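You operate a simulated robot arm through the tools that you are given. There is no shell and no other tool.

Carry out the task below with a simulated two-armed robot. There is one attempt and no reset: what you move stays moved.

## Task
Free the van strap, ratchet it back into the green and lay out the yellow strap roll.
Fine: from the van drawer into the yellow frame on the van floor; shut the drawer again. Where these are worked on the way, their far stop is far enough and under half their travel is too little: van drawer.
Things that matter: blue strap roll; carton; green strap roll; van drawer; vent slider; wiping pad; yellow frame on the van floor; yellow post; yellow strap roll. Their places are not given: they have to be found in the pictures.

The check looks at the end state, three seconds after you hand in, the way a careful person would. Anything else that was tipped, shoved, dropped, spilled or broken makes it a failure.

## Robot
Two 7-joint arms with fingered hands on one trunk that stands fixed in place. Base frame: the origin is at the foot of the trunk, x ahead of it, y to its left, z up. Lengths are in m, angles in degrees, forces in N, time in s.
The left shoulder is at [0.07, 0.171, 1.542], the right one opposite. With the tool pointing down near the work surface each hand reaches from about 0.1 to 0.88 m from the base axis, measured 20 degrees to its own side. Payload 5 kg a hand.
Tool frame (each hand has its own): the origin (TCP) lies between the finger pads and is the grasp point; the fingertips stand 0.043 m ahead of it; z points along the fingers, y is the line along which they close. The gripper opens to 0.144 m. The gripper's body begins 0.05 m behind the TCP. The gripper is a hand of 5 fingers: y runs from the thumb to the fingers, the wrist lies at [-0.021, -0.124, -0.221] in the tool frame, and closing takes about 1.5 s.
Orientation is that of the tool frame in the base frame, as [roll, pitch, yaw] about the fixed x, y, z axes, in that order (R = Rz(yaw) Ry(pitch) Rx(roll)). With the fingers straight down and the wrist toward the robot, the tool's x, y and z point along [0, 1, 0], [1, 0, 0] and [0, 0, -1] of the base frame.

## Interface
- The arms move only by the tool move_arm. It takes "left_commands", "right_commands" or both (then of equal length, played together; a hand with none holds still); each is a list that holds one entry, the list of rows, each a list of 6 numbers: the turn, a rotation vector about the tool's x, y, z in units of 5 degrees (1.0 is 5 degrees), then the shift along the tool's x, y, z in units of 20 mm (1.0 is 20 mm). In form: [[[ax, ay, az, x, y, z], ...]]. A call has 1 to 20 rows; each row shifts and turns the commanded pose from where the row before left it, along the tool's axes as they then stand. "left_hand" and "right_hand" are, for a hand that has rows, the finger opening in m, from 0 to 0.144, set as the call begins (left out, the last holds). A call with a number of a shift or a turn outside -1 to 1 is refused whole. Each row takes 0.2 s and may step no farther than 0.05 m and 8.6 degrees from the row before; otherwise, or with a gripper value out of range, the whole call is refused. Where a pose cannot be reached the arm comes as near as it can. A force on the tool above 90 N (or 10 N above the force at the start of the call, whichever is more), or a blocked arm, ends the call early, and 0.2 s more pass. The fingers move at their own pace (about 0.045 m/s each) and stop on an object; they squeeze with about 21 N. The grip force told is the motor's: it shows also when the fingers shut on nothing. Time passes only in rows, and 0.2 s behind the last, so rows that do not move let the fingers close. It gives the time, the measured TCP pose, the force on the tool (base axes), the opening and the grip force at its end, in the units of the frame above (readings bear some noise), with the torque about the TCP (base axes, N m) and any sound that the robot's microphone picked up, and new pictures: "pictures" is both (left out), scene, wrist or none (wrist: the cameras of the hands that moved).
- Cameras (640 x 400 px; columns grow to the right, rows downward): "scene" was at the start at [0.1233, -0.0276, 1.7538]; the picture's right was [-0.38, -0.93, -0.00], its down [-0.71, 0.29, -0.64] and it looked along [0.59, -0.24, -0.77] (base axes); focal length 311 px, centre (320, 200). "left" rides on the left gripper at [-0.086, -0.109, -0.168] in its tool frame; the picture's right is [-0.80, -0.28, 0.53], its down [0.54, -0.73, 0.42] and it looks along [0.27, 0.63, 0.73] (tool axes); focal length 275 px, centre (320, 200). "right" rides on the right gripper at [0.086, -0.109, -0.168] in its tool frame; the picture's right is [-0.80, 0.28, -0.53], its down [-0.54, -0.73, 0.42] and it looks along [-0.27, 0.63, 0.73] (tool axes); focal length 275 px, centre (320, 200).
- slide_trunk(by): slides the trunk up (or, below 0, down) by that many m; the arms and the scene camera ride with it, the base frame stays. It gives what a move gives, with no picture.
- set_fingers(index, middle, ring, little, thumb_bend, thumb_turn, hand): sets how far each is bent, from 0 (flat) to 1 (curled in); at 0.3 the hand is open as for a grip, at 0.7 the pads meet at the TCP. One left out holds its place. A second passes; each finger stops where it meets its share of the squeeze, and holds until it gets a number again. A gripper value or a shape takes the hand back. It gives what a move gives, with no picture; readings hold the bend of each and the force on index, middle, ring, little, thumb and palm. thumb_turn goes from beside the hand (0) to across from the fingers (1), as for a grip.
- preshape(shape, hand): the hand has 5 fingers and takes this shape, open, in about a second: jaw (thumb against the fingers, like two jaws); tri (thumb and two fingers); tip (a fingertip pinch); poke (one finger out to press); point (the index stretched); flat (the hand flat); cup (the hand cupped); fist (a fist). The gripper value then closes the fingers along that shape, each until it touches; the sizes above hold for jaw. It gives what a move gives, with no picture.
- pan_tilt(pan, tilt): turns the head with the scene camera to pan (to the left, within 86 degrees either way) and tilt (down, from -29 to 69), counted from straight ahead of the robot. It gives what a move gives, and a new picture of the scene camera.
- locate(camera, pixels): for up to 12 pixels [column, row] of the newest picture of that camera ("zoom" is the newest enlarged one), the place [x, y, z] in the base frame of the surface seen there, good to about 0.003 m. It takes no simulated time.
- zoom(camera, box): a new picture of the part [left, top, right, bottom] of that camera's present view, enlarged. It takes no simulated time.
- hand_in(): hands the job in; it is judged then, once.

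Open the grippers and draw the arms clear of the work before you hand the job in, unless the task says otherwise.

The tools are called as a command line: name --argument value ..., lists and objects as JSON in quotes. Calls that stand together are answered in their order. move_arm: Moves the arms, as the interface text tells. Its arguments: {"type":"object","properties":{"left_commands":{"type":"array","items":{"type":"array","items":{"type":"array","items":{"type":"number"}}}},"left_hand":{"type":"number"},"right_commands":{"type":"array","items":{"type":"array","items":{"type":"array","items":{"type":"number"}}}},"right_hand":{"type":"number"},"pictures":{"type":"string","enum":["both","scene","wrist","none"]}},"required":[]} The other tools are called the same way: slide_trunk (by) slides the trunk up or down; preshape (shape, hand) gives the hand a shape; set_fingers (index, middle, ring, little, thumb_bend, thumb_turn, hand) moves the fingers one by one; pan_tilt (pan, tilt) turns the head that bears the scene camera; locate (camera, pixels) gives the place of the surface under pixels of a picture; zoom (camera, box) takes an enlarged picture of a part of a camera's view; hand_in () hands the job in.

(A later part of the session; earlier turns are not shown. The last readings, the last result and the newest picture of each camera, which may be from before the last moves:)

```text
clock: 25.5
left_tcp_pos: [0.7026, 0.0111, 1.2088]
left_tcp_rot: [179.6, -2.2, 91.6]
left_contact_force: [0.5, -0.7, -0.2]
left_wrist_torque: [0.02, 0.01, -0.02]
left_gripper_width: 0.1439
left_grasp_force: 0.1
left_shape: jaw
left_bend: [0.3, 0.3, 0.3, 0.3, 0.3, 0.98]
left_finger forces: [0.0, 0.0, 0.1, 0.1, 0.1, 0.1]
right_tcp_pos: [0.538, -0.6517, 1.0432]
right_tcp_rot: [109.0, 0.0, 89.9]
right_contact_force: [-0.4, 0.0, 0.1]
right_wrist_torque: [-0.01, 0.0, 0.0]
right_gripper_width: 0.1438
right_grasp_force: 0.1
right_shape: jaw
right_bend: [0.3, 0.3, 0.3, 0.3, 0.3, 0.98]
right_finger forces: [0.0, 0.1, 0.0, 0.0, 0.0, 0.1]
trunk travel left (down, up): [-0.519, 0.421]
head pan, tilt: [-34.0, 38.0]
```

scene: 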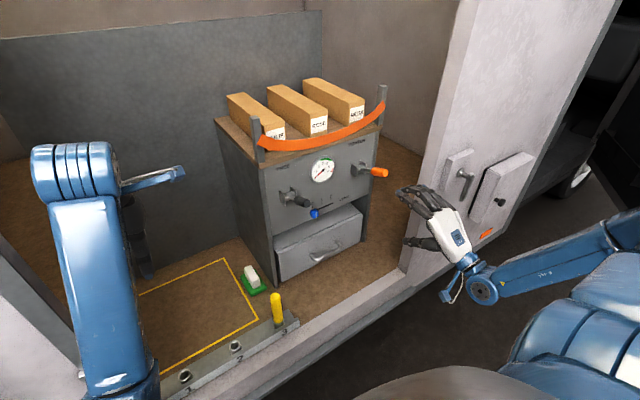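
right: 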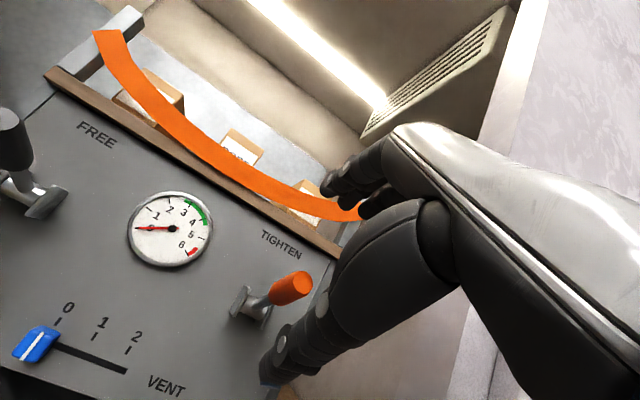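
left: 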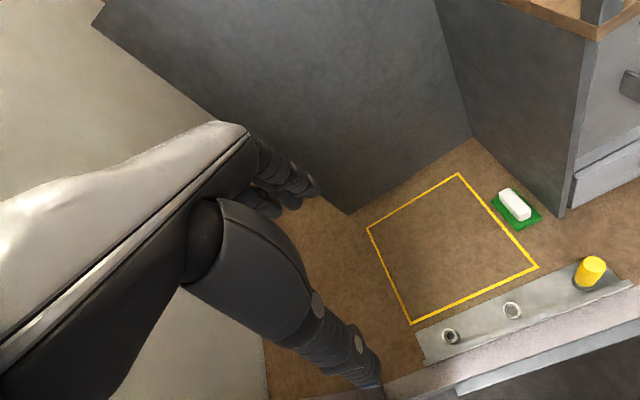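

The lower shoulder helps and the gauge stays in view at (322,170). I'll lower the trunk another 0.13 m.

slide_trunk --by -0.13

pan_tilt --pan -34 --tilt 30

```text
clock: 27.1
left_tcp_pos: [0.7022, 0.0115, 1.0793]
left_tcp_rot: [179.5, -2.4, 91.7]
left_contact_force: [-0.5, 0.6, 0.7]
left_wrist_torque: [-0.02, 0.01, 0.01]
left_gripper_width: 0.1436
left_grasp_force: 0.1
left_shape: jaw
left_bend: [0.3, 0.3, 0.3, 0.3, 0.3, 0.98]
left_finger forces: [0.0, 0.0, 0.0, 0.1, 0.0, 0.0]
right_tcp_pos: [0.5371, -0.6515, 0.9138]
right_tcp_rot: [108.9, 0.0, 89.9]
right_contact_force: [0.0, 0.0, -0.6]
right_wrist_torque: [0.02, 0.02, 0.03]
right_gripper_width: 0.1437
right_grasp_force: 0.1
right_shape: jaw
right_bend: [0.3, 0.3, 0.3, 0.3, 0.3, 0.98]
right_finger forces: [0.1, 0.1, 0.1, 0.1, 0.0, 0.0]
trunk travel left (down, up): [-0.389, 0.551]
head pan, tilt: [-34.0, 38.0]
```

```text
clock: 27.8
left_tcp_pos: [0.7024, 0.0099, 1.079]
left_tcp_rot: [179.6, -2.3, 91.6]
left_contact_force: [-0.6, 0.7, 0.3]
left_wrist_torque: [0.03, -0.02, 0.0]
left_gripper_width: 0.1438
left_grasp_force: 0.0
left_shape: jaw
left_bend: [0.3, 0.3, 0.3, 0.3, 0.3, 0.98]
left_finger forces: [0.1, 0.0, 0.1, 0.0, 0.1, 0.0]
right_tcp_pos: [0.5371, -0.6532, 0.9119]
right_tcp_rot: [109.0, 0.0, 90.1]
right_contact_force: [-0.1, 0.1, -0.7]
right_wrist_torque: [0.0, -0.02, 0.03]
right_gripper_width: 0.1437
right_grasp_force: 0.0
right_shape: jaw
right_bend: [0.3, 0.3, 0.3, 0.3, 0.3, 0.98]
right_finger forces: [0.1, 0.1, 0.0, 0.2, 0.1, 0.0]
trunk travel left (down, up): [-0.389, 0.551]
head pan, tilt: [-34.0, 30.0]
```

scene: 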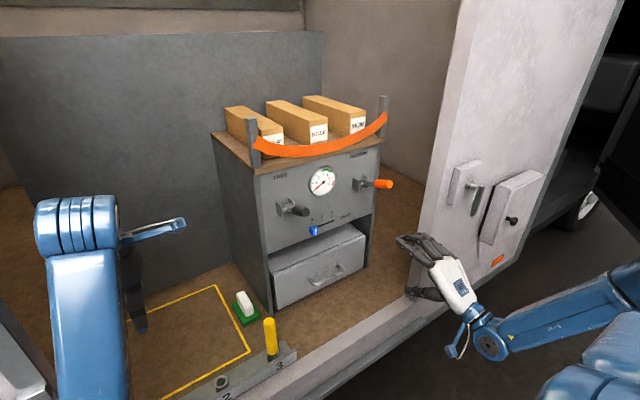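

Now I'll raise the right hand to a standoff in front of the orange TIGHTEN grip at (385,184).

move_arm --right_commands '[[[0, 0, 0, -0.125, 0.984, -0.02], [0, 0, 0, -0.125, 0.984, -0.02], [0, 0, 0, -0.125, 0.984, -0.02], [0, 0, 0, -0.125, 0.984, -0.02], [0, 0, 0, -0.125, 0.984, -0.02], [0, 0, 0, -0.125, 0.984, -0.02], [0, 0, 0, -0.125, 0.984, -0.02], [0, 0, 0, -0.125, 0.984, -0.02], [0, 0, 0, -0.125, 0.984, -0.02], [0, 0, 0, -0.125, 0.984, -0.02], [0, 0, 0, -0.125, 0.984, -0.02], [0, 0, 0, -0.125, 0.984, -0.02]]]' --pictures "both"

```text
clock: 30.4
left_tcp_pos: [0.7013, 0.0104, 1.0798]
left_tcp_rot: [179.5, -2.4, 91.6]
left_contact_force: [-0.2, 0.8, 0.5]
left_wrist_torque: [-0.02, 0.01, -0.02]
left_gripper_width: 0.1437
left_grasp_force: 0.0
left_shape: jaw
left_bend: [0.3, 0.3, 0.3, 0.3, 0.3, 0.98]
left_finger forces: [0.0, 0.0, 0.0, 0.0, 0.1, 0.1]
right_tcp_pos: [0.6101, -0.6819, 1.1388]
right_tcp_rot: [109.0, 0.0, 90.1]
right_contact_force: [-0.4, 0.1, -1.4]
right_wrist_torque: [0.04, -0.12, -0.01]
right_gripper_width: 0.1438
right_grasp_force: 0.0
right_shape: jaw
right_bend: [0.3, 0.3, 0.3, 0.3, 0.3, 0.98]
right_finger forces: [0.0, 0.0, 0.0, 0.0, 0.1, 0.1]
trunk travel left (down, up): [-0.389, 0.551]
head pan, tilt: [-34.0, 30.0]
```

scene: 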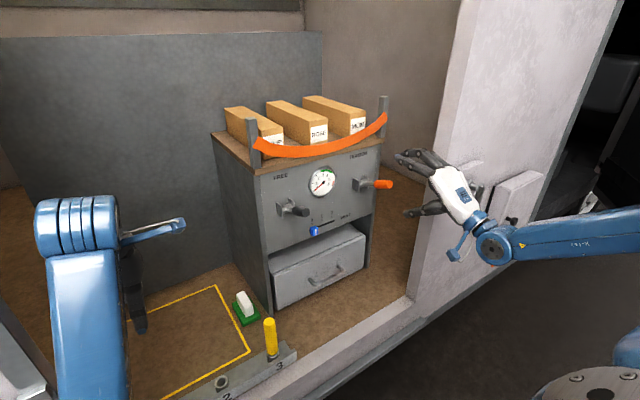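
right: 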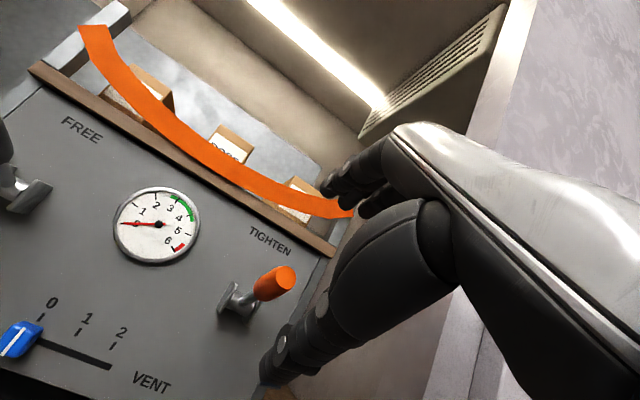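

The orange grip end at (275,283) sits almost in line with the gap, a few mm low. I'll lower slightly and advance about 11 cm.

move_arm --right_commands '[[[0, 0, 0, 0, -0.15, 0.9], [0, 0, 0, 0, -0.1, 0.9], [0, 0, 0, 0, 0, 0.9], [0, 0, 0, 0, 0, 0.9], [0, 0, 0, 0, 0, 0.9], [0, 0, 0, 0, 0, 0.9]]]' --pictures "both"

```text
clock: 31.8
left_tcp_pos: [0.7036, 0.0091, 1.0784]
left_tcp_rot: [179.6, -2.3, 91.6]
left_contact_force: [0.2, 0.3, -0.5]
left_wrist_torque: [0.01, 0.01, 0.0]
left_gripper_width: 0.1438
left_grasp_force: 0.1
left_shape: jaw
left_bend: [0.3, 0.3, 0.3, 0.3, 0.3, 0.98]
left_finger forces: [0.0, 0.0, 0.0, 0.0, 0.0, 0.0]
right_tcp_pos: [0.7115, -0.6815, 1.0972]
right_tcp_rot: [109.2, 0.0, 90.0]
right_contact_force: [0.0, -0.3, 0.4]
right_wrist_torque: [0.02, -0.01, 0.05]
right_gripper_width: 0.1439
right_grasp_force: 0.0
right_shape: jaw
right_bend: [0.3, 0.3, 0.3, 0.3, 0.3, 0.98]
right_finger forces: [0.0, 0.0, 0.0, 0.1, 0.0, 0.1]
trunk travel left (down, up): [-0.389, 0.551]
head pan, tilt: [-34.0, 30.0]
```

scene: 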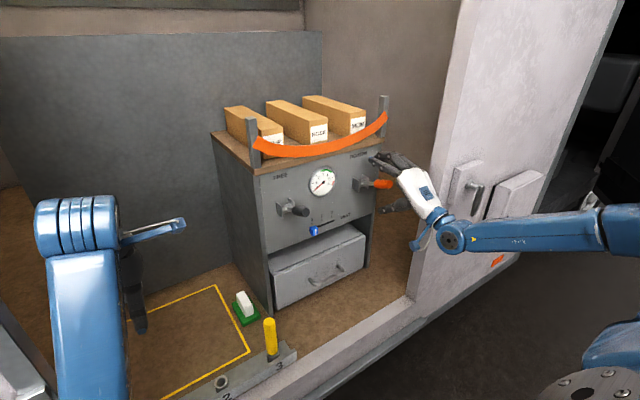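
right: 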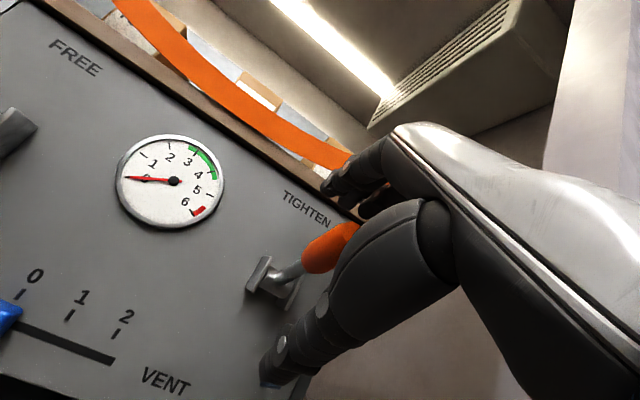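

The orange grip is now between thumb and fingers, with the gauge still readable in the wrist picture. I'll nudge 1 cm further and close.

move_arm --right_commands '[[[0, 0, 0, 0, 0, 0.5], [0, 0, 0, 0, 0, 0], [0, 0, 0, 0, 0, 0], [0, 0, 0, 0, 0, 0]]]' --pictures "none"

move_arm --right_commands '[[[0, 0, 0, 0, 0, 0], [0, 0, 0, 0, 0, 0], [0, 0, 0, 0, 0, 0], [0, 0, 0, 0, 0, 0], [0, 0, 0, 0, 0, 0], [0, 0, 0, 0, 0, 0], [0, 0, 0, 0, 0, 0], [0, 0, 0, 0, 0, 0]]]' --right_hand 0.02 --pictures "both"

```text
clock: 32.8
left_tcp_pos: [0.7024, 0.0099, 1.0791]
left_tcp_rot: [179.6, -2.3, 91.7]
left_contact_force: [-0.2, -0.7, -0.3]
left_wrist_torque: [-0.02, -0.03, 0.02]
left_gripper_width: 0.1437
left_grasp_force: 0.0
left_shape: jaw
left_bend: [0.3, 0.3, 0.3, 0.3, 0.3, 0.98]
left_finger forces: [0.0, 0.0, 0.0, 0.0, 0.0, 0.0]
right_tcp_pos: [0.7211, -0.6802, 1.0946]
right_tcp_rot: [109.0, 0.0, 90.1]
right_contact_force: [-0.1, 0.2, 0.5]
right_wrist_torque: [-0.02, 0.04, -0.02]
right_gripper_width: 0.144
right_grasp_force: 0.1
right_shape: jaw
right_bend: [0.3, 0.3, 0.3, 0.3, 0.3, 0.98]
right_finger forces: [0.1, 0.1, 0.0, 0.0, 0.0, 0.1]
trunk travel left (down, up): [-0.389, 0.551]
head pan, tilt: [-34.0, 30.0]
```

```text
clock: 34.6
left_tcp_pos: [0.7024, 0.0111, 1.0785]
left_tcp_rot: [179.6, -2.4, 91.6]
left_contact_force: [0.4, 0.5, -0.3]
left_wrist_torque: [-0.04, -0.01, 0.02]
left_gripper_width: 0.1437
left_grasp_force: 0.0
left_shape: jaw
left_bend: [0.3, 0.3, 0.3, 0.3, 0.3, 0.98]
left_finger forces: [0.1, 0.1, 0.0, 0.0, 0.0, 0.0]
right_tcp_pos: [0.7201, -0.681, 1.096]
right_tcp_rot: [109.0, 0.0, 89.9]
right_contact_force: [-0.1, -1.0, 0.1]
right_wrist_torque: [0.01, -0.02, 0.04]
right_gripper_width: 0.0204
right_grasp_force: 0.0
right_shape: jaw
right_bend: [0.73, 0.62, 0.61, 0.58, 0.74, 1.0]
right_finger forces: [0.0, 0.0, 0.1, 0.1, 0.0, 0.0]
trunk travel left (down, up): [-0.389, 0.551]
head pan, tilt: [-34.0, 30.0]
```

scene: 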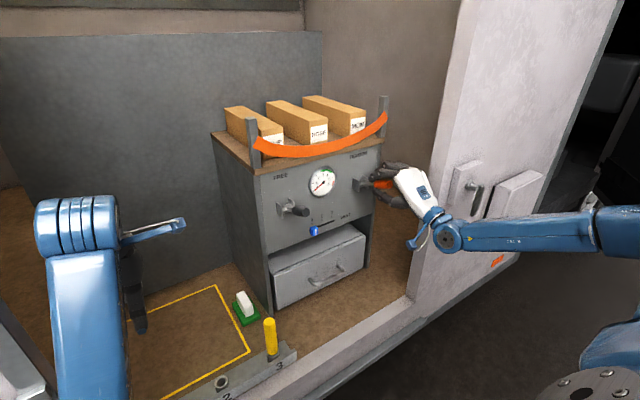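
right: 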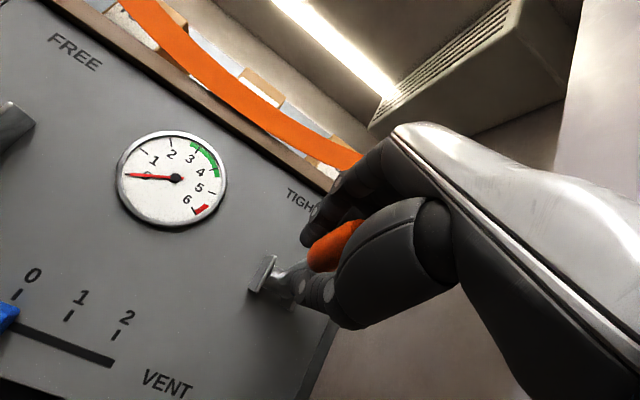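

The fingers closed to 0.020 without grip force, so the grip may lie beside the index finger. I'll zoom the wrist view and locate the handle.

zoom --camera "right" --box '[230, 160, 420, 340]'

zoom --camera "scene" --box '[345, 150, 445, 230]'

locate --camera "right" --pixels '[[335, 245], [320, 255], [345, 235], [318, 230], [310, 290], [275, 275]]'

```text
2.22 times, centred on (325, 250) of right
```

zoom: 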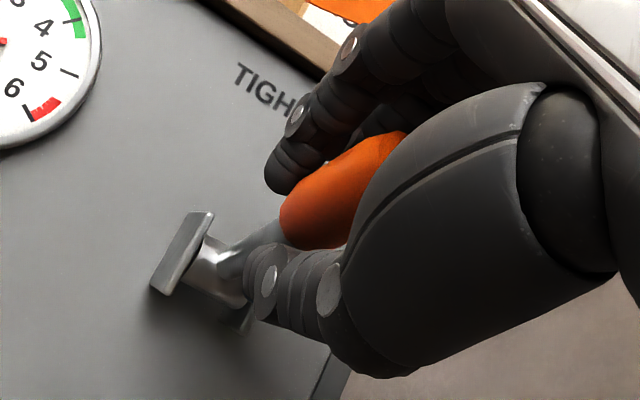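

```text
5.00 times, centred on (395, 190) of scene
```

zoom: 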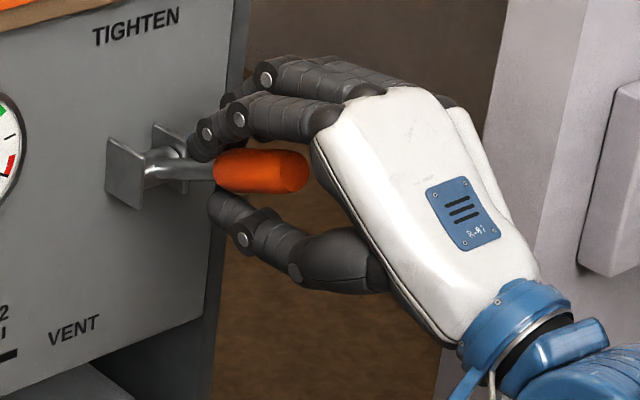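

```text
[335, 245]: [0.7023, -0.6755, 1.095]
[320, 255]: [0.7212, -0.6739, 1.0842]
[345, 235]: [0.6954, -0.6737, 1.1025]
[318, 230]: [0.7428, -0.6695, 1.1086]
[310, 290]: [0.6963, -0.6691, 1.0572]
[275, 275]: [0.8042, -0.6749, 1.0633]
```

Fingers enclose the lever just past the orange grip, on the thinner rod. I'll command full closing so they actually squeeze it.

move_arm --right_commands '[[[0, 0, 0, 0, 0, 0], [0, 0, 0, 0, 0, 0], [0, 0, 0, 0, 0, 0], [0, 0, 0, 0, 0, 0]]]' --right_hand 0.0 --pictures "wrist"

zoom --camera "scene" --box '[345, 150, 445, 230]'

```text
clock: 35.6
left_tcp_pos: [0.7028, 0.0098, 1.0788]
left_tcp_rot: [179.7, -2.3, 91.7]
left_contact_force: [1.2, -0.2, 0.1]
left_wrist_torque: [0.02, 0.01, 0.0]
left_gripper_width: 0.1437
left_grasp_force: 0.0
left_shape: jaw
left_bend: [0.3, 0.3, 0.3, 0.3, 0.3, 0.98]
left_finger forces: [0.1, 0.1, 0.1, 0.0, 0.1, 0.0]
right_tcp_pos: [0.7215, -0.6817, 1.0937]
right_tcp_rot: [109.1, 0.0, 89.9]
right_contact_force: [4.0, 1.3, -7.0]
right_wrist_torque: [0.03, 0.05, 0.06]
right_gripper_width: 0.0138
right_grasp_force: 21.1
right_shape: jaw
right_bend: [0.72, 0.66, 0.69, 0.69, 0.74, 1.0]
right_finger forces: [8.7, 3.6, 0.0, 0.0, 17.4, 0.0]
trunk travel left (down, up): [-0.389, 0.551]
head pan, tilt: [-34.0, 30.0]
```

right: 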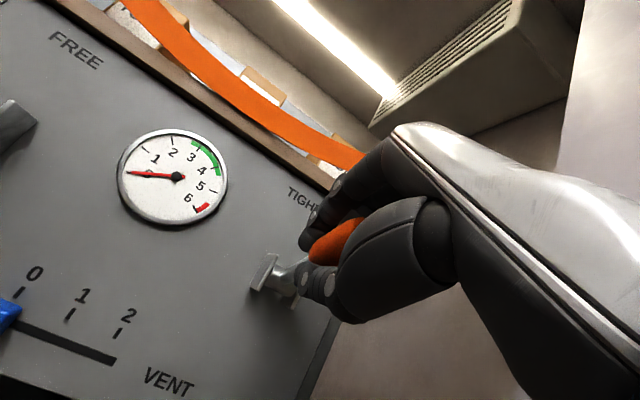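

```text
5.00 times, centred on (395, 190) of scene
```

zoom: 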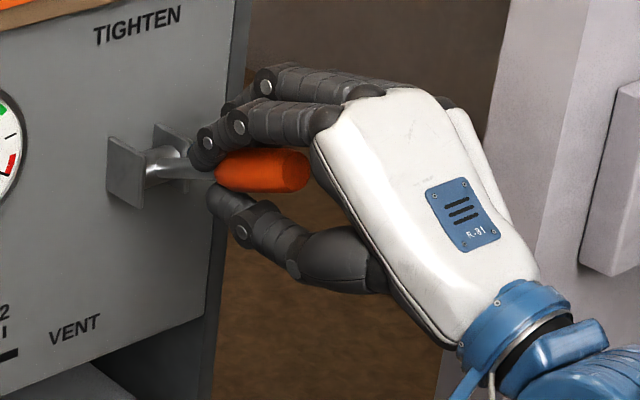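

Gripped (thumb 17 N). I'll pull the TIGHTEN lever down along its arc, 20° first, and check the gauge.

move_arm --right_commands '[[[-0.8, 0, 0, 0, -0.37, 0.015], [-0.8, 0, 0, 0, -0.37, 0.015], [-0.8, 0, 0, 0, -0.37, 0.015], [-0.8, 0, 0, 0, -0.37, 0.015], [-0.8, 0, 0, 0, -0.37, 0.015], [0, 0, 0, 0, 0, 0]]]' --pictures "both"

zoom --camera "scene" --box '[295, 140, 425, 240]'

```text
clock: 37.0
left_tcp_pos: [0.7034, 0.0095, 1.0758]
left_tcp_rot: [179.6, -2.4, 91.6]
left_contact_force: [-0.7, -0.2, -0.3]
left_wrist_torque: [-0.07, -0.02, 0.02]
left_gripper_width: 0.1439
left_grasp_force: 0.0
left_shape: jaw
left_bend: [0.3, 0.3, 0.3, 0.3, 0.3, 0.98]
left_finger forces: [0.0, 0.1, 0.0, 0.0, 0.0, 0.0]
right_tcp_pos: [0.7144, -0.6699, 1.0586]
right_tcp_rot: [89.1, 0.1, 89.6]
right_contact_force: [16.2, -11.5, 0.8]
right_wrist_torque: [0.15, 0.21, -0.16]
right_gripper_width: 0.0126
right_grasp_force: 21.2
right_shape: jaw
right_bend: [0.73, 0.63, 0.69, 0.69, 0.76, 1.0]
right_finger forces: [0.0, 14.1, 0.1, 0.0, 9.1, 0.0]
right hand out of reach, approached as far as the arm can: row 4, 5
trunk travel left (down, up): [-0.389, 0.551]
head pan, tilt: [-34.0, 30.0]
```

scene: 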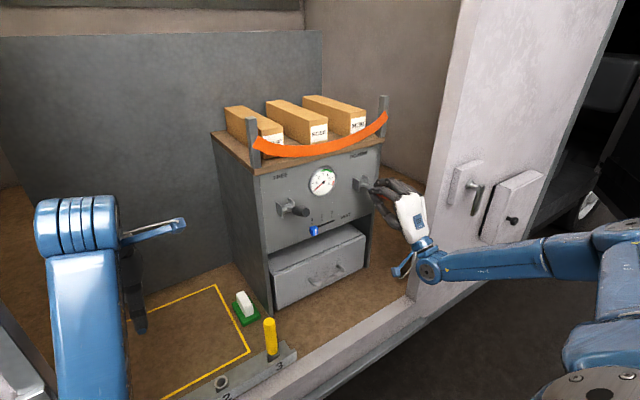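
right: 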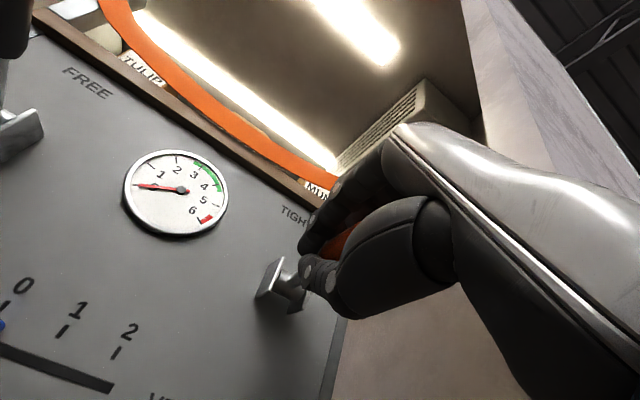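

```text
4.00 times, centred on (360, 190) of scene
```

zoom: 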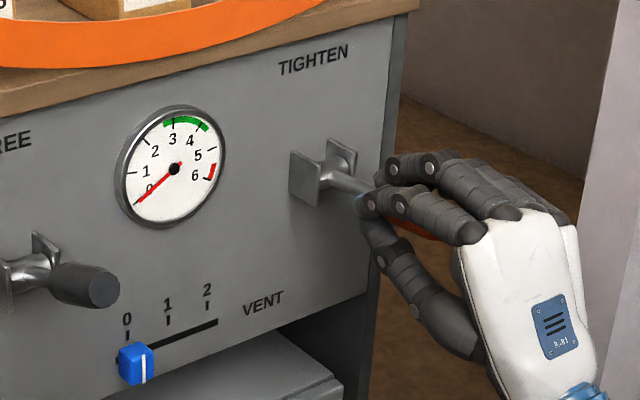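

The lever came down about 18°, but the wrist hit its limit with the fingers pointing up. I'll continue the arc downward while tilting the hand back, letting the lever turn within the grip.

move_arm --right_commands '[[[0.571, 0, 0, 0, -0.377, 0.18], [0.571, 0, 0, 0, -0.377, 0.18], [0.571, 0, 0, 0, -0.377, 0.18], [0.571, 0, 0, 0, -0.377, 0.18], [0, 0, 0, 0, 0, 0]]]' --pictures "both"

zoom --camera "scene" --box '[295, 140, 425, 240]'

```text
clock: 38.2
left_tcp_pos: [0.6995, 0.0108, 1.0836]
left_tcp_rot: [179.3, -2.2, 91.7]
left_contact_force: [0.0, -0.8, 0.1]
left_wrist_torque: [0.0, 0.0, 0.01]
left_gripper_width: 0.1439
left_grasp_force: 0.1
left_shape: jaw
left_bend: [0.3, 0.3, 0.3, 0.3, 0.3, 0.98]
left_finger forces: [0.0, 0.0, 0.0, 0.0, 0.0, 0.1]
right_tcp_pos: [0.7207, -0.6701, 1.0343]
right_tcp_rot: [100.0, 0.1, 90.1]
right_contact_force: [-21.3, -1.1, 21.3]
right_wrist_torque: [-0.42, -2.08, -0.46]
right_gripper_width: 0.0182
right_grasp_force: 20.7
right_shape: jaw
right_bend: [0.73, 0.56, 0.69, 0.69, 0.76, 1.0]
right_finger forces: [0.0, 37.4, 0.0, 0.1, 14.6, 0.1]
trunk travel left (down, up): [-0.389, 0.551]
head pan, tilt: [-34.0, 30.0]
```

scene: 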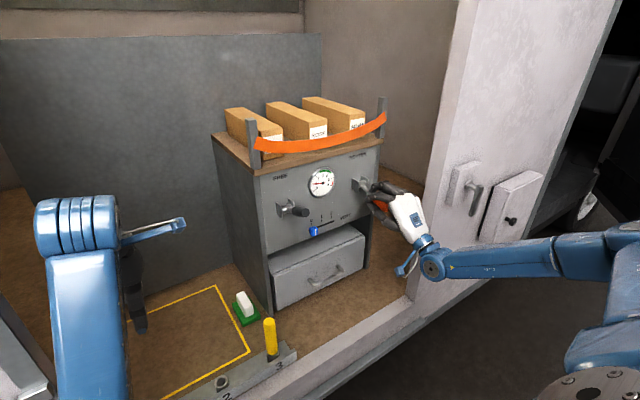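
right: 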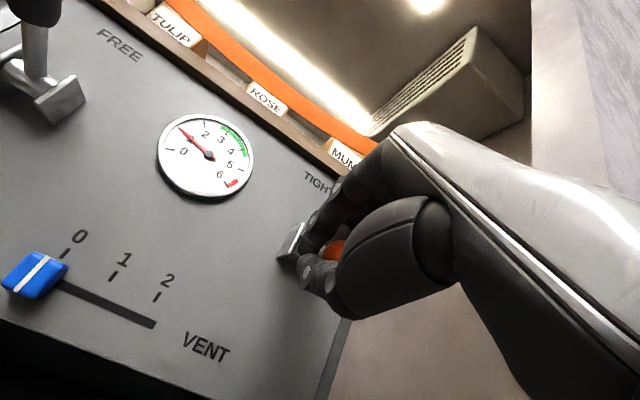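

```text
4.00 times, centred on (360, 190) of scene
```

zoom: 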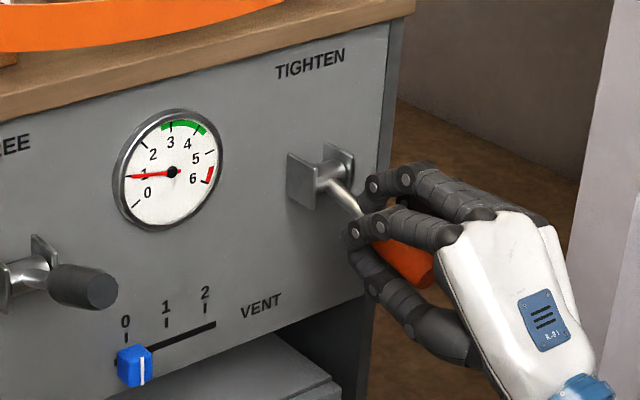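

The needle rose to 1 on this stroke. I'll now raise the lever back up along the arc to its top for the next ratchet stroke.

move_arm --right_commands '[[[0.286, 0, 0, 0, 0.475, -0.29], [0.286, 0, 0, 0, 0.475, -0.29], [0.286, 0, 0, 0, 0.475, -0.29], [0.286, 0, 0, 0, 0.627, -0.11], [0.286, 0, 0, 0, 0.627, -0.11], [0.286, 0, 0, 0, 0.627, -0.11], [0, 0, 0, 0, 0, 0]]]' --pictures "both"

zoom --camera "scene" --box '[295, 140, 425, 240]'

```text
clock: 39.8
left_tcp_pos: [0.7034, 0.0103, 1.0783]
left_tcp_rot: [179.7, -2.3, 91.6]
left_contact_force: [-1.4, -0.8, 0.4]
left_wrist_torque: [0.03, 0.01, 0.0]
left_gripper_width: 0.1439
left_grasp_force: 0.0
left_shape: jaw
left_bend: [0.3, 0.3, 0.3, 0.3, 0.3, 0.98]
left_finger forces: [0.1, 0.0, 0.0, 0.0, 0.0, 0.0]
right_tcp_pos: [0.7207, -0.6673, 1.0959]
right_tcp_rot: [109.4, -0.1, 90.1]
right_contact_force: [4.4, 5.5, -13.4]
right_wrist_torque: [0.15, 0.34, 0.22]
right_gripper_width: 0.013
right_grasp_force: 20.8
right_shape: jaw
right_bend: [0.73, 0.65, 0.69, 0.69, 0.76, 1.0]
right_finger forces: [0.1, 8.5, 0.0, 0.0, 14.8, 0.0]
trunk travel left (down, up): [-0.389, 0.551]
head pan, tilt: [-34.0, 30.0]
```

scene: 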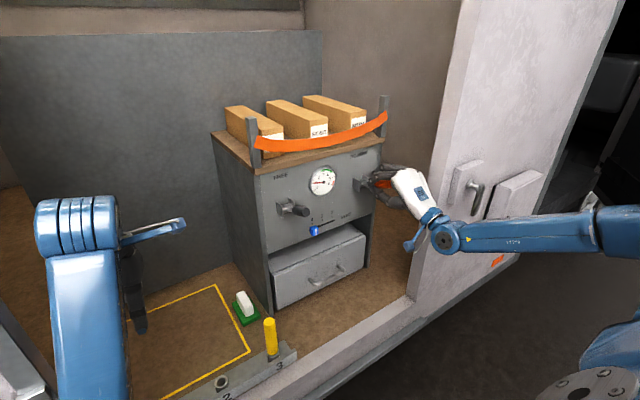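
right: 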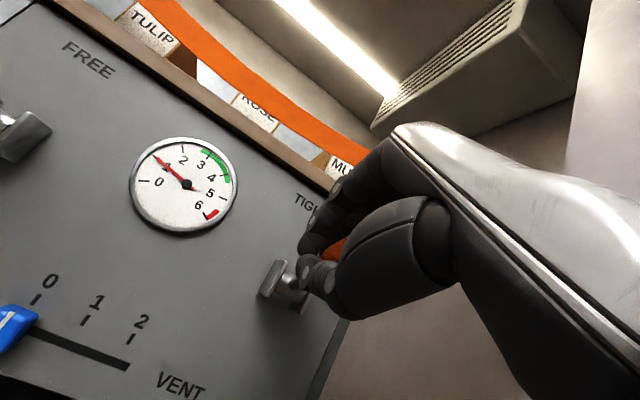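

```text
4.00 times, centred on (360, 190) of scene
```

zoom: 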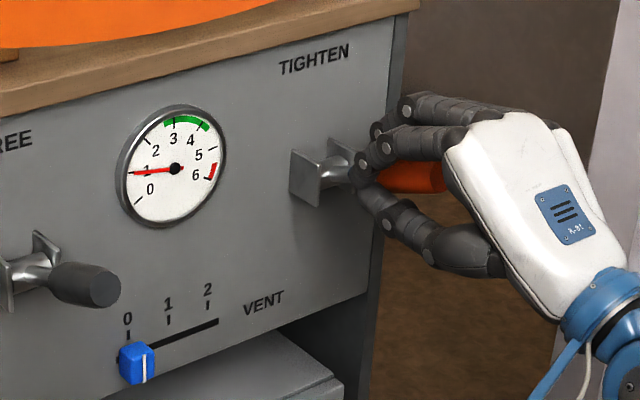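

The ratchet holds at 1. I'll make the second downward stroke along the same arc.

move_arm --right_commands '[[[-0.286, 0, 0, 0, -0.627, 0.11], [-0.286, 0, 0, 0, -0.627, 0.11], [-0.286, 0, 0, 0, -0.627, 0.11], [-0.286, 0, 0, 0, -0.475, 0.29], [-0.286, 0, 0, 0, -0.475, 0.29], [-0.286, 0, 0, 0, -0.475, 0.29], [0, 0, 0, 0, 0, 0]]]' --pictures "both"

zoom --camera "scene" --box '[295, 140, 425, 240]'

```text
clock: 41.4
left_tcp_pos: [0.6976, 0.013, 1.0825]
left_tcp_rot: [179.4, -2.2, 91.6]
left_contact_force: [0.4, 0.2, 0.7]
left_wrist_torque: [-0.02, -0.02, -0.01]
left_gripper_width: 0.1438
left_grasp_force: 0.1
left_shape: jaw
left_bend: [0.3, 0.3, 0.3, 0.3, 0.3, 0.98]
left_finger forces: [0.1, 0.0, 0.1, 0.1, 0.1, 0.1]
right_tcp_pos: [0.7196, -0.6674, 1.0331]
right_tcp_rot: [100.0, 0.1, 90.1]
right_contact_force: [-25.8, 3.9, 19.7]
right_wrist_torque: [-0.37, -2.02, -0.57]
right_gripper_width: 0.0181
right_grasp_force: 21.3
right_shape: jaw
right_bend: [0.73, 0.57, 0.69, 0.69, 0.76, 1.0]
right_finger forces: [0.1, 36.1, 0.1, 0.0, 7.1, 0.1]
trunk travel left (down, up): [-0.389, 0.551]
head pan, tilt: [-34.0, 30.0]
```

scene: 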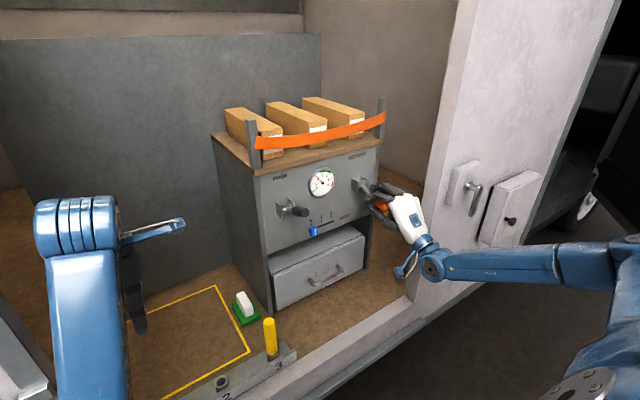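
right: 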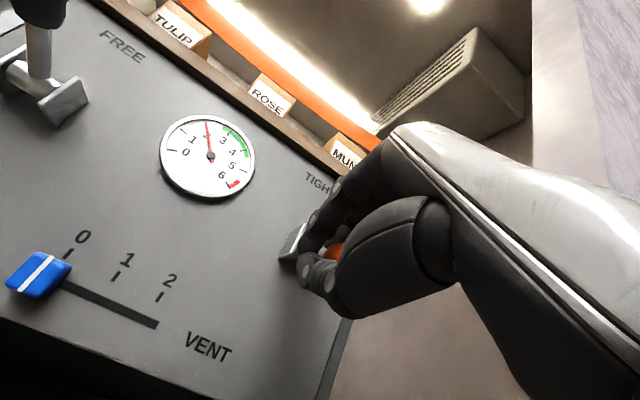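

```text
4.00 times, centred on (360, 190) of scene
```

zoom: 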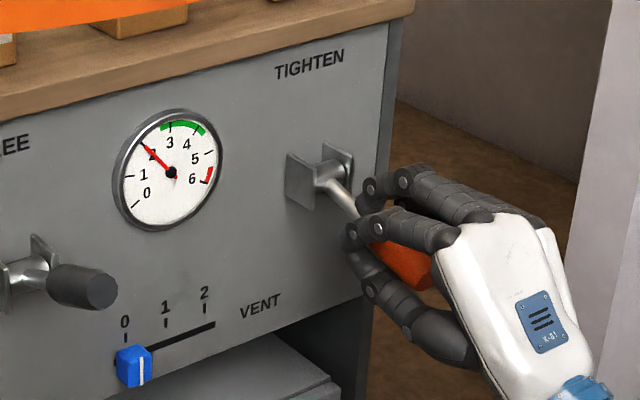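

Exactly +1 per stroke; it now reads 2. I'll raise the lever again and then make a third stroke.

move_arm --right_commands '[[[0.286, 0, 0, 0, 0.475, -0.29], [0.286, 0, 0, 0, 0.475, -0.29], [0.286, 0, 0, 0, 0.475, -0.29], [0.286, 0, 0, 0, 0.627, -0.11], [0.286, 0, 0, 0, 0.627, -0.11], [0.286, 0, 0, 0, 0.627, -0.11], [0, 0, 0, 0, 0, 0]]]' --pictures "scene"

zoom --camera "scene" --box '[295, 140, 425, 240]'

```text
clock: 43.0
left_tcp_pos: [0.7044, 0.0103, 1.0771]
left_tcp_rot: [179.7, -2.3, 91.6]
left_contact_force: [-1.3, -0.5, -0.4]
left_wrist_torque: [-0.04, 0.03, -0.01]
left_gripper_width: 0.1438
left_grasp_force: 0.1
left_shape: jaw
left_bend: [0.3, 0.3, 0.3, 0.3, 0.3, 0.98]
left_finger forces: [0.0, 0.1, 0.0, 0.1, 0.0, 0.0]
right_tcp_pos: [0.7181, -0.6685, 1.0954]
right_tcp_rot: [109.4, -0.1, 90.0]
right_contact_force: [12.0, 6.2, -13.5]
right_wrist_torque: [0.19, 0.39, 0.36]
right_gripper_width: 0.0122
right_grasp_force: 20.3
right_shape: jaw
right_bend: [0.73, 0.64, 0.7, 0.69, 0.76, 1.0]
right_finger forces: [0.0, 12.3, 1.7, 0.1, 15.1, 0.1]
trunk travel left (down, up): [-0.389, 0.551]
head pan, tilt: [-34.0, 30.0]
```

scene: 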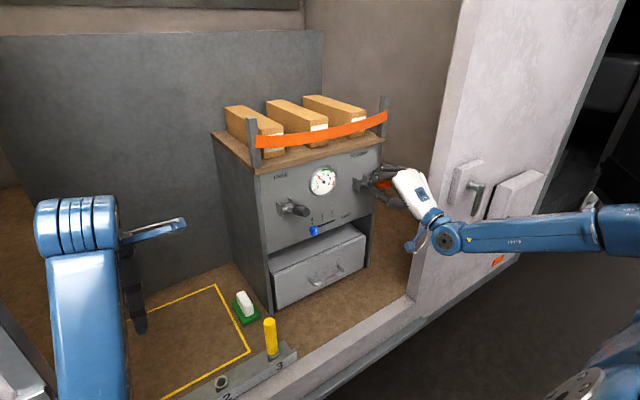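

```text
4.00 times, centred on (360, 190) of scene
```

zoom: 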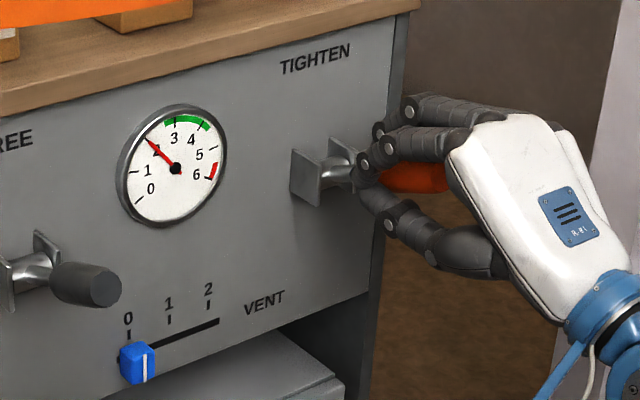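

The lever is up, gauge at 2. Third downward stroke now.

move_arm --right_commands '[[[-0.286, 0, 0, 0, -0.627, 0.11], [-0.286, 0, 0, 0, -0.627, 0.11], [-0.286, 0, 0, 0, -0.627, 0.11], [-0.286, 0, 0, 0, -0.475, 0.29], [-0.286, 0, 0, 0, -0.475, 0.29], [-0.286, 0, 0, 0, -0.475, 0.29], [0, 0, 0, 0, 0, 0]]]' --pictures "scene"

zoom --camera "scene" --box '[290, 150, 350, 210]'

```text
clock: 44.6
left_tcp_pos: [0.6986, 0.0118, 1.0821]
left_tcp_rot: [179.5, -2.2, 91.6]
left_contact_force: [-0.2, -0.6, -0.4]
left_wrist_torque: [0.01, -0.01, -0.03]
left_gripper_width: 0.1438
left_grasp_force: 0.1
left_shape: jaw
left_bend: [0.3, 0.3, 0.3, 0.3, 0.3, 0.98]
left_finger forces: [0.1, 0.1, 0.0, 0.0, 0.0, 0.1]
right_tcp_pos: [0.7177, -0.6675, 1.0345]
right_tcp_rot: [100.0, 0.1, 90.0]
right_contact_force: [-24.4, 2.6, 17.4]
right_wrist_torque: [-0.37, -1.95, -0.43]
right_gripper_width: 0.018
right_grasp_force: 20.7
right_shape: jaw
right_bend: [0.73, 0.57, 0.7, 0.69, 0.77, 1.0]
right_finger forces: [0.0, 34.6, 0.5, 0.1, 7.3, 0.0]
trunk travel left (down, up): [-0.389, 0.551]
head pan, tilt: [-34.0, 30.0]
```

scene: 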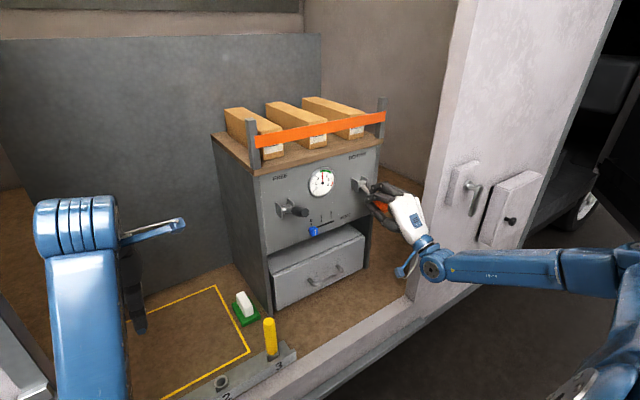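

```text
6.67 times, centred on (320, 180) of scene
```

zoom: 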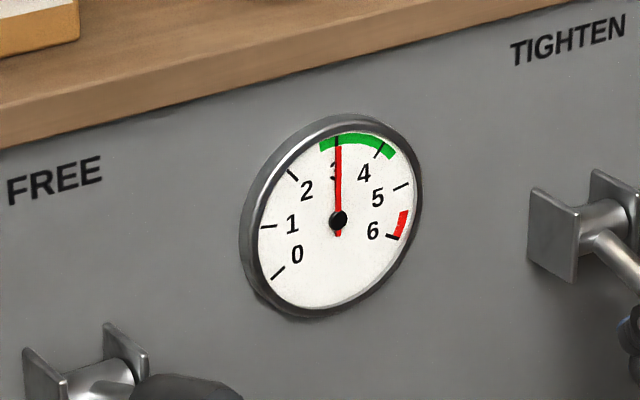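

The needle is at 3, inside the green, and the strap is taut. I'll raise the lever back to its rest and then release it.

move_arm --right_commands '[[[0.286, 0, 0, 0, 0.475, -0.29], [0.286, 0, 0, 0, 0.475, -0.29], [0.286, 0, 0, 0, 0.475, -0.29], [0.286, 0, 0, 0, 0.627, -0.11], [0.286, 0, 0, 0, 0.627, -0.11], [0.286, 0, 0, 0, 0.627, -0.11], [0, 0, 0, 0, 0, 0]]]' --pictures "none"

move_arm --right_commands '[[[0, 0, 0, 0, 0, 0], [0, 0, 0, 0, 0, 0], [0, 0, 0, 0, 0, 0], [0, 0, 0, 0, 0, 0], [0, 0, 0, 0, 0, 0], [0, 0, 0, 0, 0, 0], [0, 0, 0, 0, 0, 0], [0, 0, 0, 0, 0, 0]]]' --right_hand 0.144 --pictures "both"

```text
clock: 46.2
left_tcp_pos: [0.7043, 0.0102, 1.0769]
left_tcp_rot: [179.7, -2.4, 91.6]
left_contact_force: [-0.1, -0.2, 0.1]
left_wrist_torque: [-0.02, -0.04, 0.01]
left_gripper_width: 0.1438
left_grasp_force: 0.0
left_shape: jaw
left_bend: [0.3, 0.3, 0.3, 0.3, 0.3, 0.98]
left_finger forces: [0.1, 0.0, 0.1, 0.0, 0.0, 0.1]
right_tcp_pos: [0.7175, -0.6685, 1.0947]
right_tcp_rot: [109.3, -0.1, 90.1]
right_contact_force: [13.7, 4.9, -12.4]
right_wrist_torque: [0.24, 0.47, 0.39]
right_gripper_width: 0.0123
right_grasp_force: 21.2
right_shape: jaw
right_bend: [0.73, 0.64, 0.7, 0.69, 0.77, 1.0]
right_finger forces: [0.0, 13.7, 3.2, 0.0, 14.6, 0.0]
trunk travel left (down, up): [-0.389, 0.551]
head pan, tilt: [-34.0, 30.0]
```

```text
clock: 48.0
left_tcp_pos: [0.7022, 0.0108, 1.0789]
left_tcp_rot: [179.7, -2.3, 91.5]
left_contact_force: [0.0, -1.1, 0.0]
left_wrist_torque: [0.0, -0.01, 0.05]
left_gripper_width: 0.144
left_grasp_force: 0.1
left_shape: jaw
left_bend: [0.3, 0.3, 0.3, 0.3, 0.3, 0.98]
left_finger forces: [0.1, 0.0, 0.0, 0.1, 0.0, 0.0]
right_tcp_pos: [0.7147, -0.6691, 1.0991]
right_tcp_rot: [109.0, 0.0, 90.0]
right_contact_force: [-0.7, 0.6, -0.3]
right_wrist_torque: [-0.06, -0.02, 0.0]
right_gripper_width: 0.1437
right_grasp_force: 0.1
right_shape: jaw
right_bend: [0.3, 0.3, 0.3, 0.3, 0.3, 0.98]
right_finger forces: [0.1, 0.0, 0.0, 0.0, 0.1, 0.1]
trunk travel left (down, up): [-0.389, 0.551]
head pan, tilt: [-34.0, 30.0]
```

scene: 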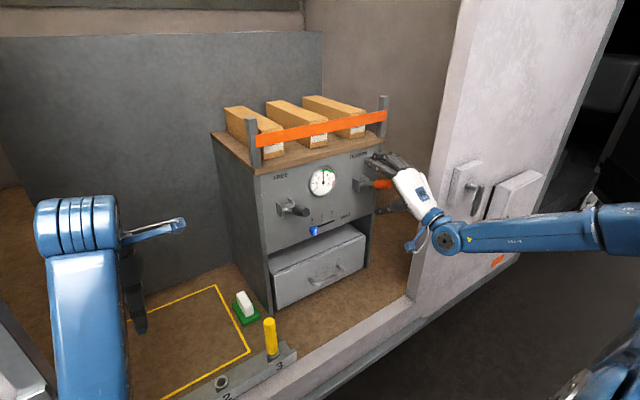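
right: 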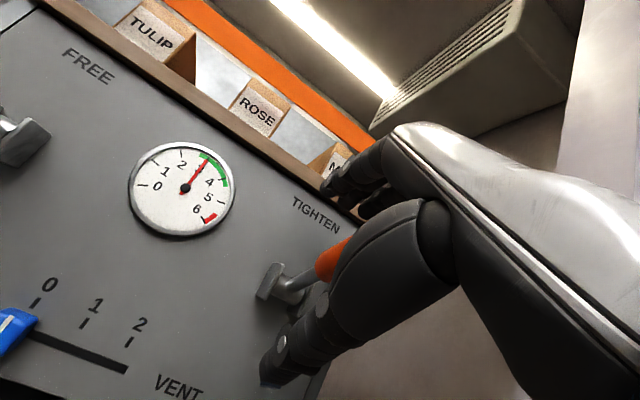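

Hand open, gauge still 3. I'll withdraw straight back 14 cm along the tool axis.

move_arm --right_commands '[[[0, 0, 0, 0, 0, -0.9], [0, 0, 0, 0, 0, -0.9], [0, 0, 0, 0, 0, -1], [0, 0, 0, 0, 0, -1], [0, 0, 0, 0, 0, -1], [0, 0, 0, 0, 0, -1], [0, 0, 0, 0, 0, -1]]]' --pictures "both"

zoom --camera "scene" --box '[240, 140, 400, 320]'

```text
clock: 49.6
left_tcp_pos: [0.7012, 0.012, 1.0807]
left_tcp_rot: [179.4, -2.3, 91.6]
left_contact_force: [-0.7, -0.7, 0.4]
left_wrist_torque: [-0.01, -0.03, 0.0]
left_gripper_width: 0.1436
left_grasp_force: 0.1
left_shape: jaw
left_bend: [0.3, 0.3, 0.3, 0.3, 0.3, 0.98]
left_finger forces: [0.0, 0.0, 0.1, 0.0, 0.0, 0.0]
right_tcp_pos: [0.5845, -0.6696, 1.1444]
right_tcp_rot: [108.8, -0.1, 90.2]
right_contact_force: [-1.3, -0.5, 0.7]
right_wrist_torque: [-0.02, -0.01, 0.0]
right_gripper_width: 0.1436
right_grasp_force: 0.1
right_shape: jaw
right_bend: [0.3, 0.3, 0.3, 0.3, 0.3, 0.98]
right_finger forces: [0.0, 0.0, 0.0, 0.1, 0.1, 0.0]
trunk travel left (down, up): [-0.389, 0.551]
head pan, tilt: [-34.0, 30.0]
```

scene: 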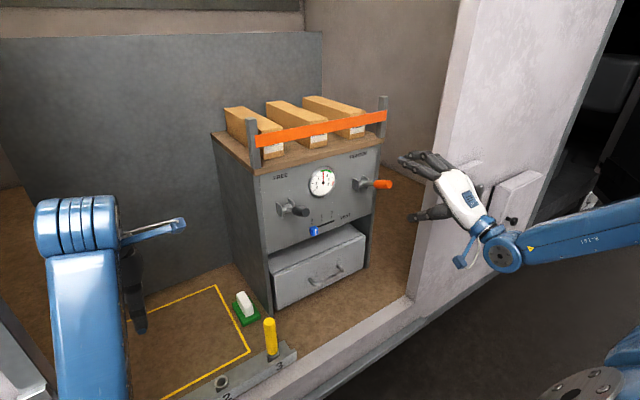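
right: 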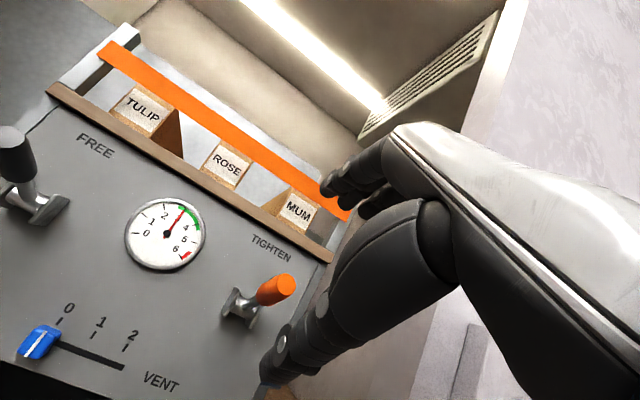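

```text
2.22 times, centred on (320, 230) of scene
```

zoom: 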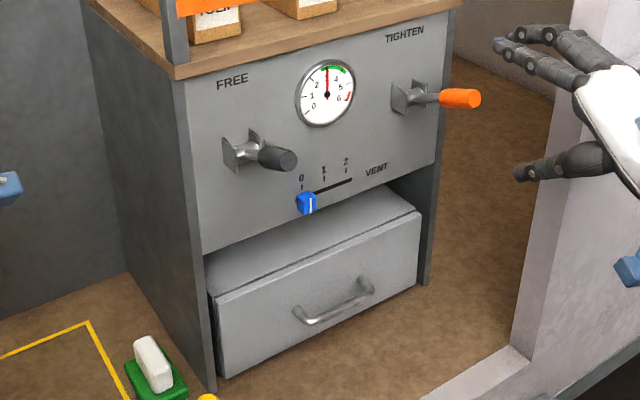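

Now for the drawer: I'll locate its handle bar and edges in this zoomed picture.

locate --camera "zoom" --pixels '[[300, 316], [335, 308], [368, 288], [318, 318], [352, 300], [308, 306], [362, 280], [215, 300], [418, 222], [220, 370], [300, 245], [390, 210]]'

zoom --camera "scene" --box '[300, 255, 350, 295]'

```text
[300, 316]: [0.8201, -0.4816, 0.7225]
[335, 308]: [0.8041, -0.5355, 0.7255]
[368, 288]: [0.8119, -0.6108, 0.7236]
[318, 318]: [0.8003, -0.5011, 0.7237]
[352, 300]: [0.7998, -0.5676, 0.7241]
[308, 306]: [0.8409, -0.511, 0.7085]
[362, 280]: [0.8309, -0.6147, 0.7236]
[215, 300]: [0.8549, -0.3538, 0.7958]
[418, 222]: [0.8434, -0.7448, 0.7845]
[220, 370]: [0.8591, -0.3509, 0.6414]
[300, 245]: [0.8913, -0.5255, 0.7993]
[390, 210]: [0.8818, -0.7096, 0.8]
```

```text
10.00 times, centred on (325, 275) of scene
```

zoom: 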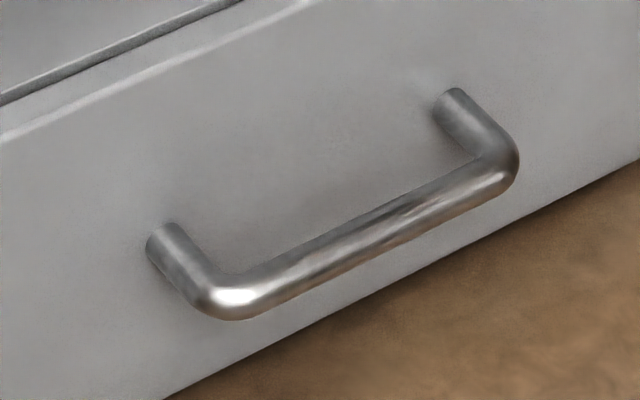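

The handle bar runs y≈-0.49…-0.61 at x≈0.805, z≈0.722. Before lowering the trunk further for it, I'll retract the left hand back, left and up so it hovers clear of the floor and the post.

move_arm --left_commands '[[[0, 0, 0, 0, -0.5, -1], [0, 0, 0, 0, -0.8, -1], [0, 0, 0, 0.5, -1, -1], [0, 0, 0, 0.7, -1, -1], [0, 0, 0, 0.7, -1, -1], [0, 0, 0, 0.7, -1, -1], [0, 0, 0, 0.7, -1, -1], [0, 0, 0, 0.7, -1, -1], [0, 0, 0, 0.7, -1, -1], [0, 0, 0, 0.7, -1, -1], [0, 0, 0, 0.7, -1, 0], [0, 0, 0, 0.7, -1, 0]]]' --pictures "scene"

```text
clock: 50.2
left_tcp_pos: [0.7026, 0.0822, 1.0774]
left_tcp_rot: [178.9, -9.2, 96.2]
left_contact_force: [0.0, -0.2, 0.0]
left_wrist_torque: [0.01, 0.02, -0.04]
left_gripper_width: 0.1436
left_grasp_force: 0.0
left_shape: jaw
left_bend: [0.3, 0.3, 0.3, 0.3, 0.3, 0.98]
left_finger forces: [0.1, 0.0, 0.0, 0.0, 0.0, 0.0]
left hand out of reach, approached as far as the arm can: row 2, 3
right_tcp_pos: [0.5859, -0.6681, 1.1422]
right_tcp_rot: [109.0, 0.0, 90.0]
right_contact_force: [-0.3, -0.3, -0.5]
right_wrist_torque: [-0.01, 0.01, 0.03]
right_gripper_width: 0.1437
right_grasp_force: 0.0
right_shape: jaw
right_bend: [0.3, 0.3, 0.3, 0.3, 0.3, 0.98]
right_finger forces: [0.0, 0.1, 0.0, 0.1, 0.0, 0.0]
trunk travel left (down, up): [-0.389, 0.551]
head pan, tilt: [-34.0, 30.0]
stopped in row 3 (left hand): the arm was blocked; the commanded pose is now the measured one
```

scene: 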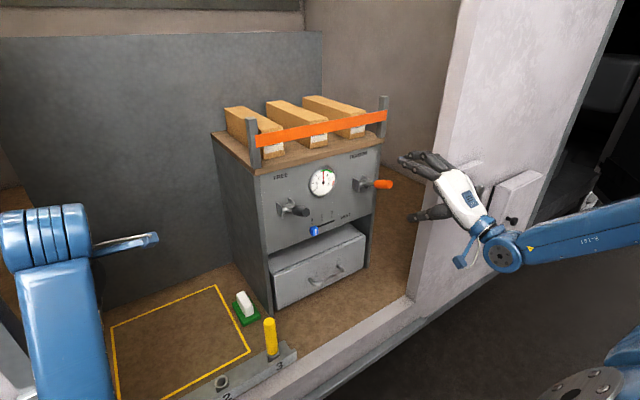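

The left arm reported blocked with no tool force. I'll look left to see what it is near.

pan_tilt --pan 25 --tilt 35

zoom --camera "left" --box '[0, 0, 640, 400]'

```text
clock: 51.5
left_tcp_pos: [0.703, 0.0828, 1.0757]
left_tcp_rot: [179.0, -9.2, 96.0]
left_contact_force: [0.4, -0.9, -0.6]
left_wrist_torque: [-0.01, -0.01, -0.02]
left_gripper_width: 0.1437
left_grasp_force: 0.0
left_shape: jaw
left_bend: [0.3, 0.3, 0.3, 0.3, 0.3, 0.98]
left_finger forces: [0.1, 0.0, 0.0, 0.1, 0.0, 0.0]
right_tcp_pos: [0.5863, -0.6687, 1.1429]
right_tcp_rot: [109.0, 0.0, 90.1]
right_contact_force: [-0.1, -0.2, 0.5]
right_wrist_torque: [0.0, 0.01, 0.03]
right_gripper_width: 0.1438
right_grasp_force: 0.1
right_shape: jaw
right_bend: [0.3, 0.3, 0.3, 0.3, 0.3, 0.98]
right_finger forces: [0.1, 0.0, 0.0, 0.1, 0.0, 0.0]
trunk travel left (down, up): [-0.389, 0.551]
head pan, tilt: [25.0, 35.0]
```

scene: 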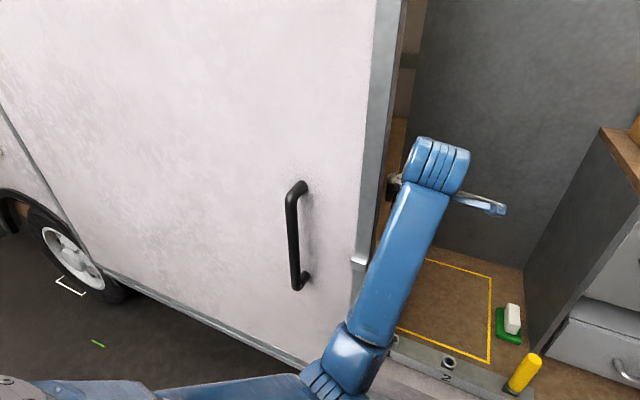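

```text
1.00 times, centred on (320, 200) of left (not enlarged: the box is as wide or as high as the picture)
```

zoom: 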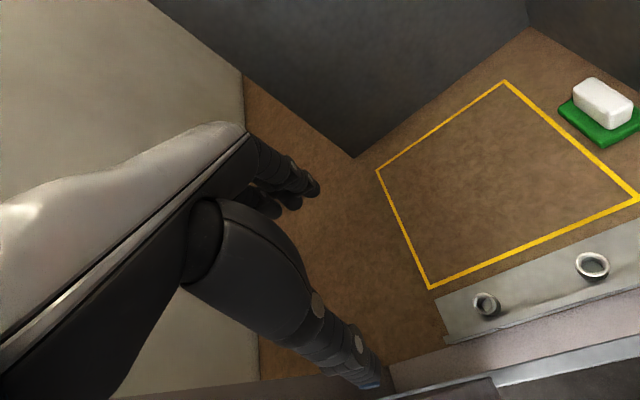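

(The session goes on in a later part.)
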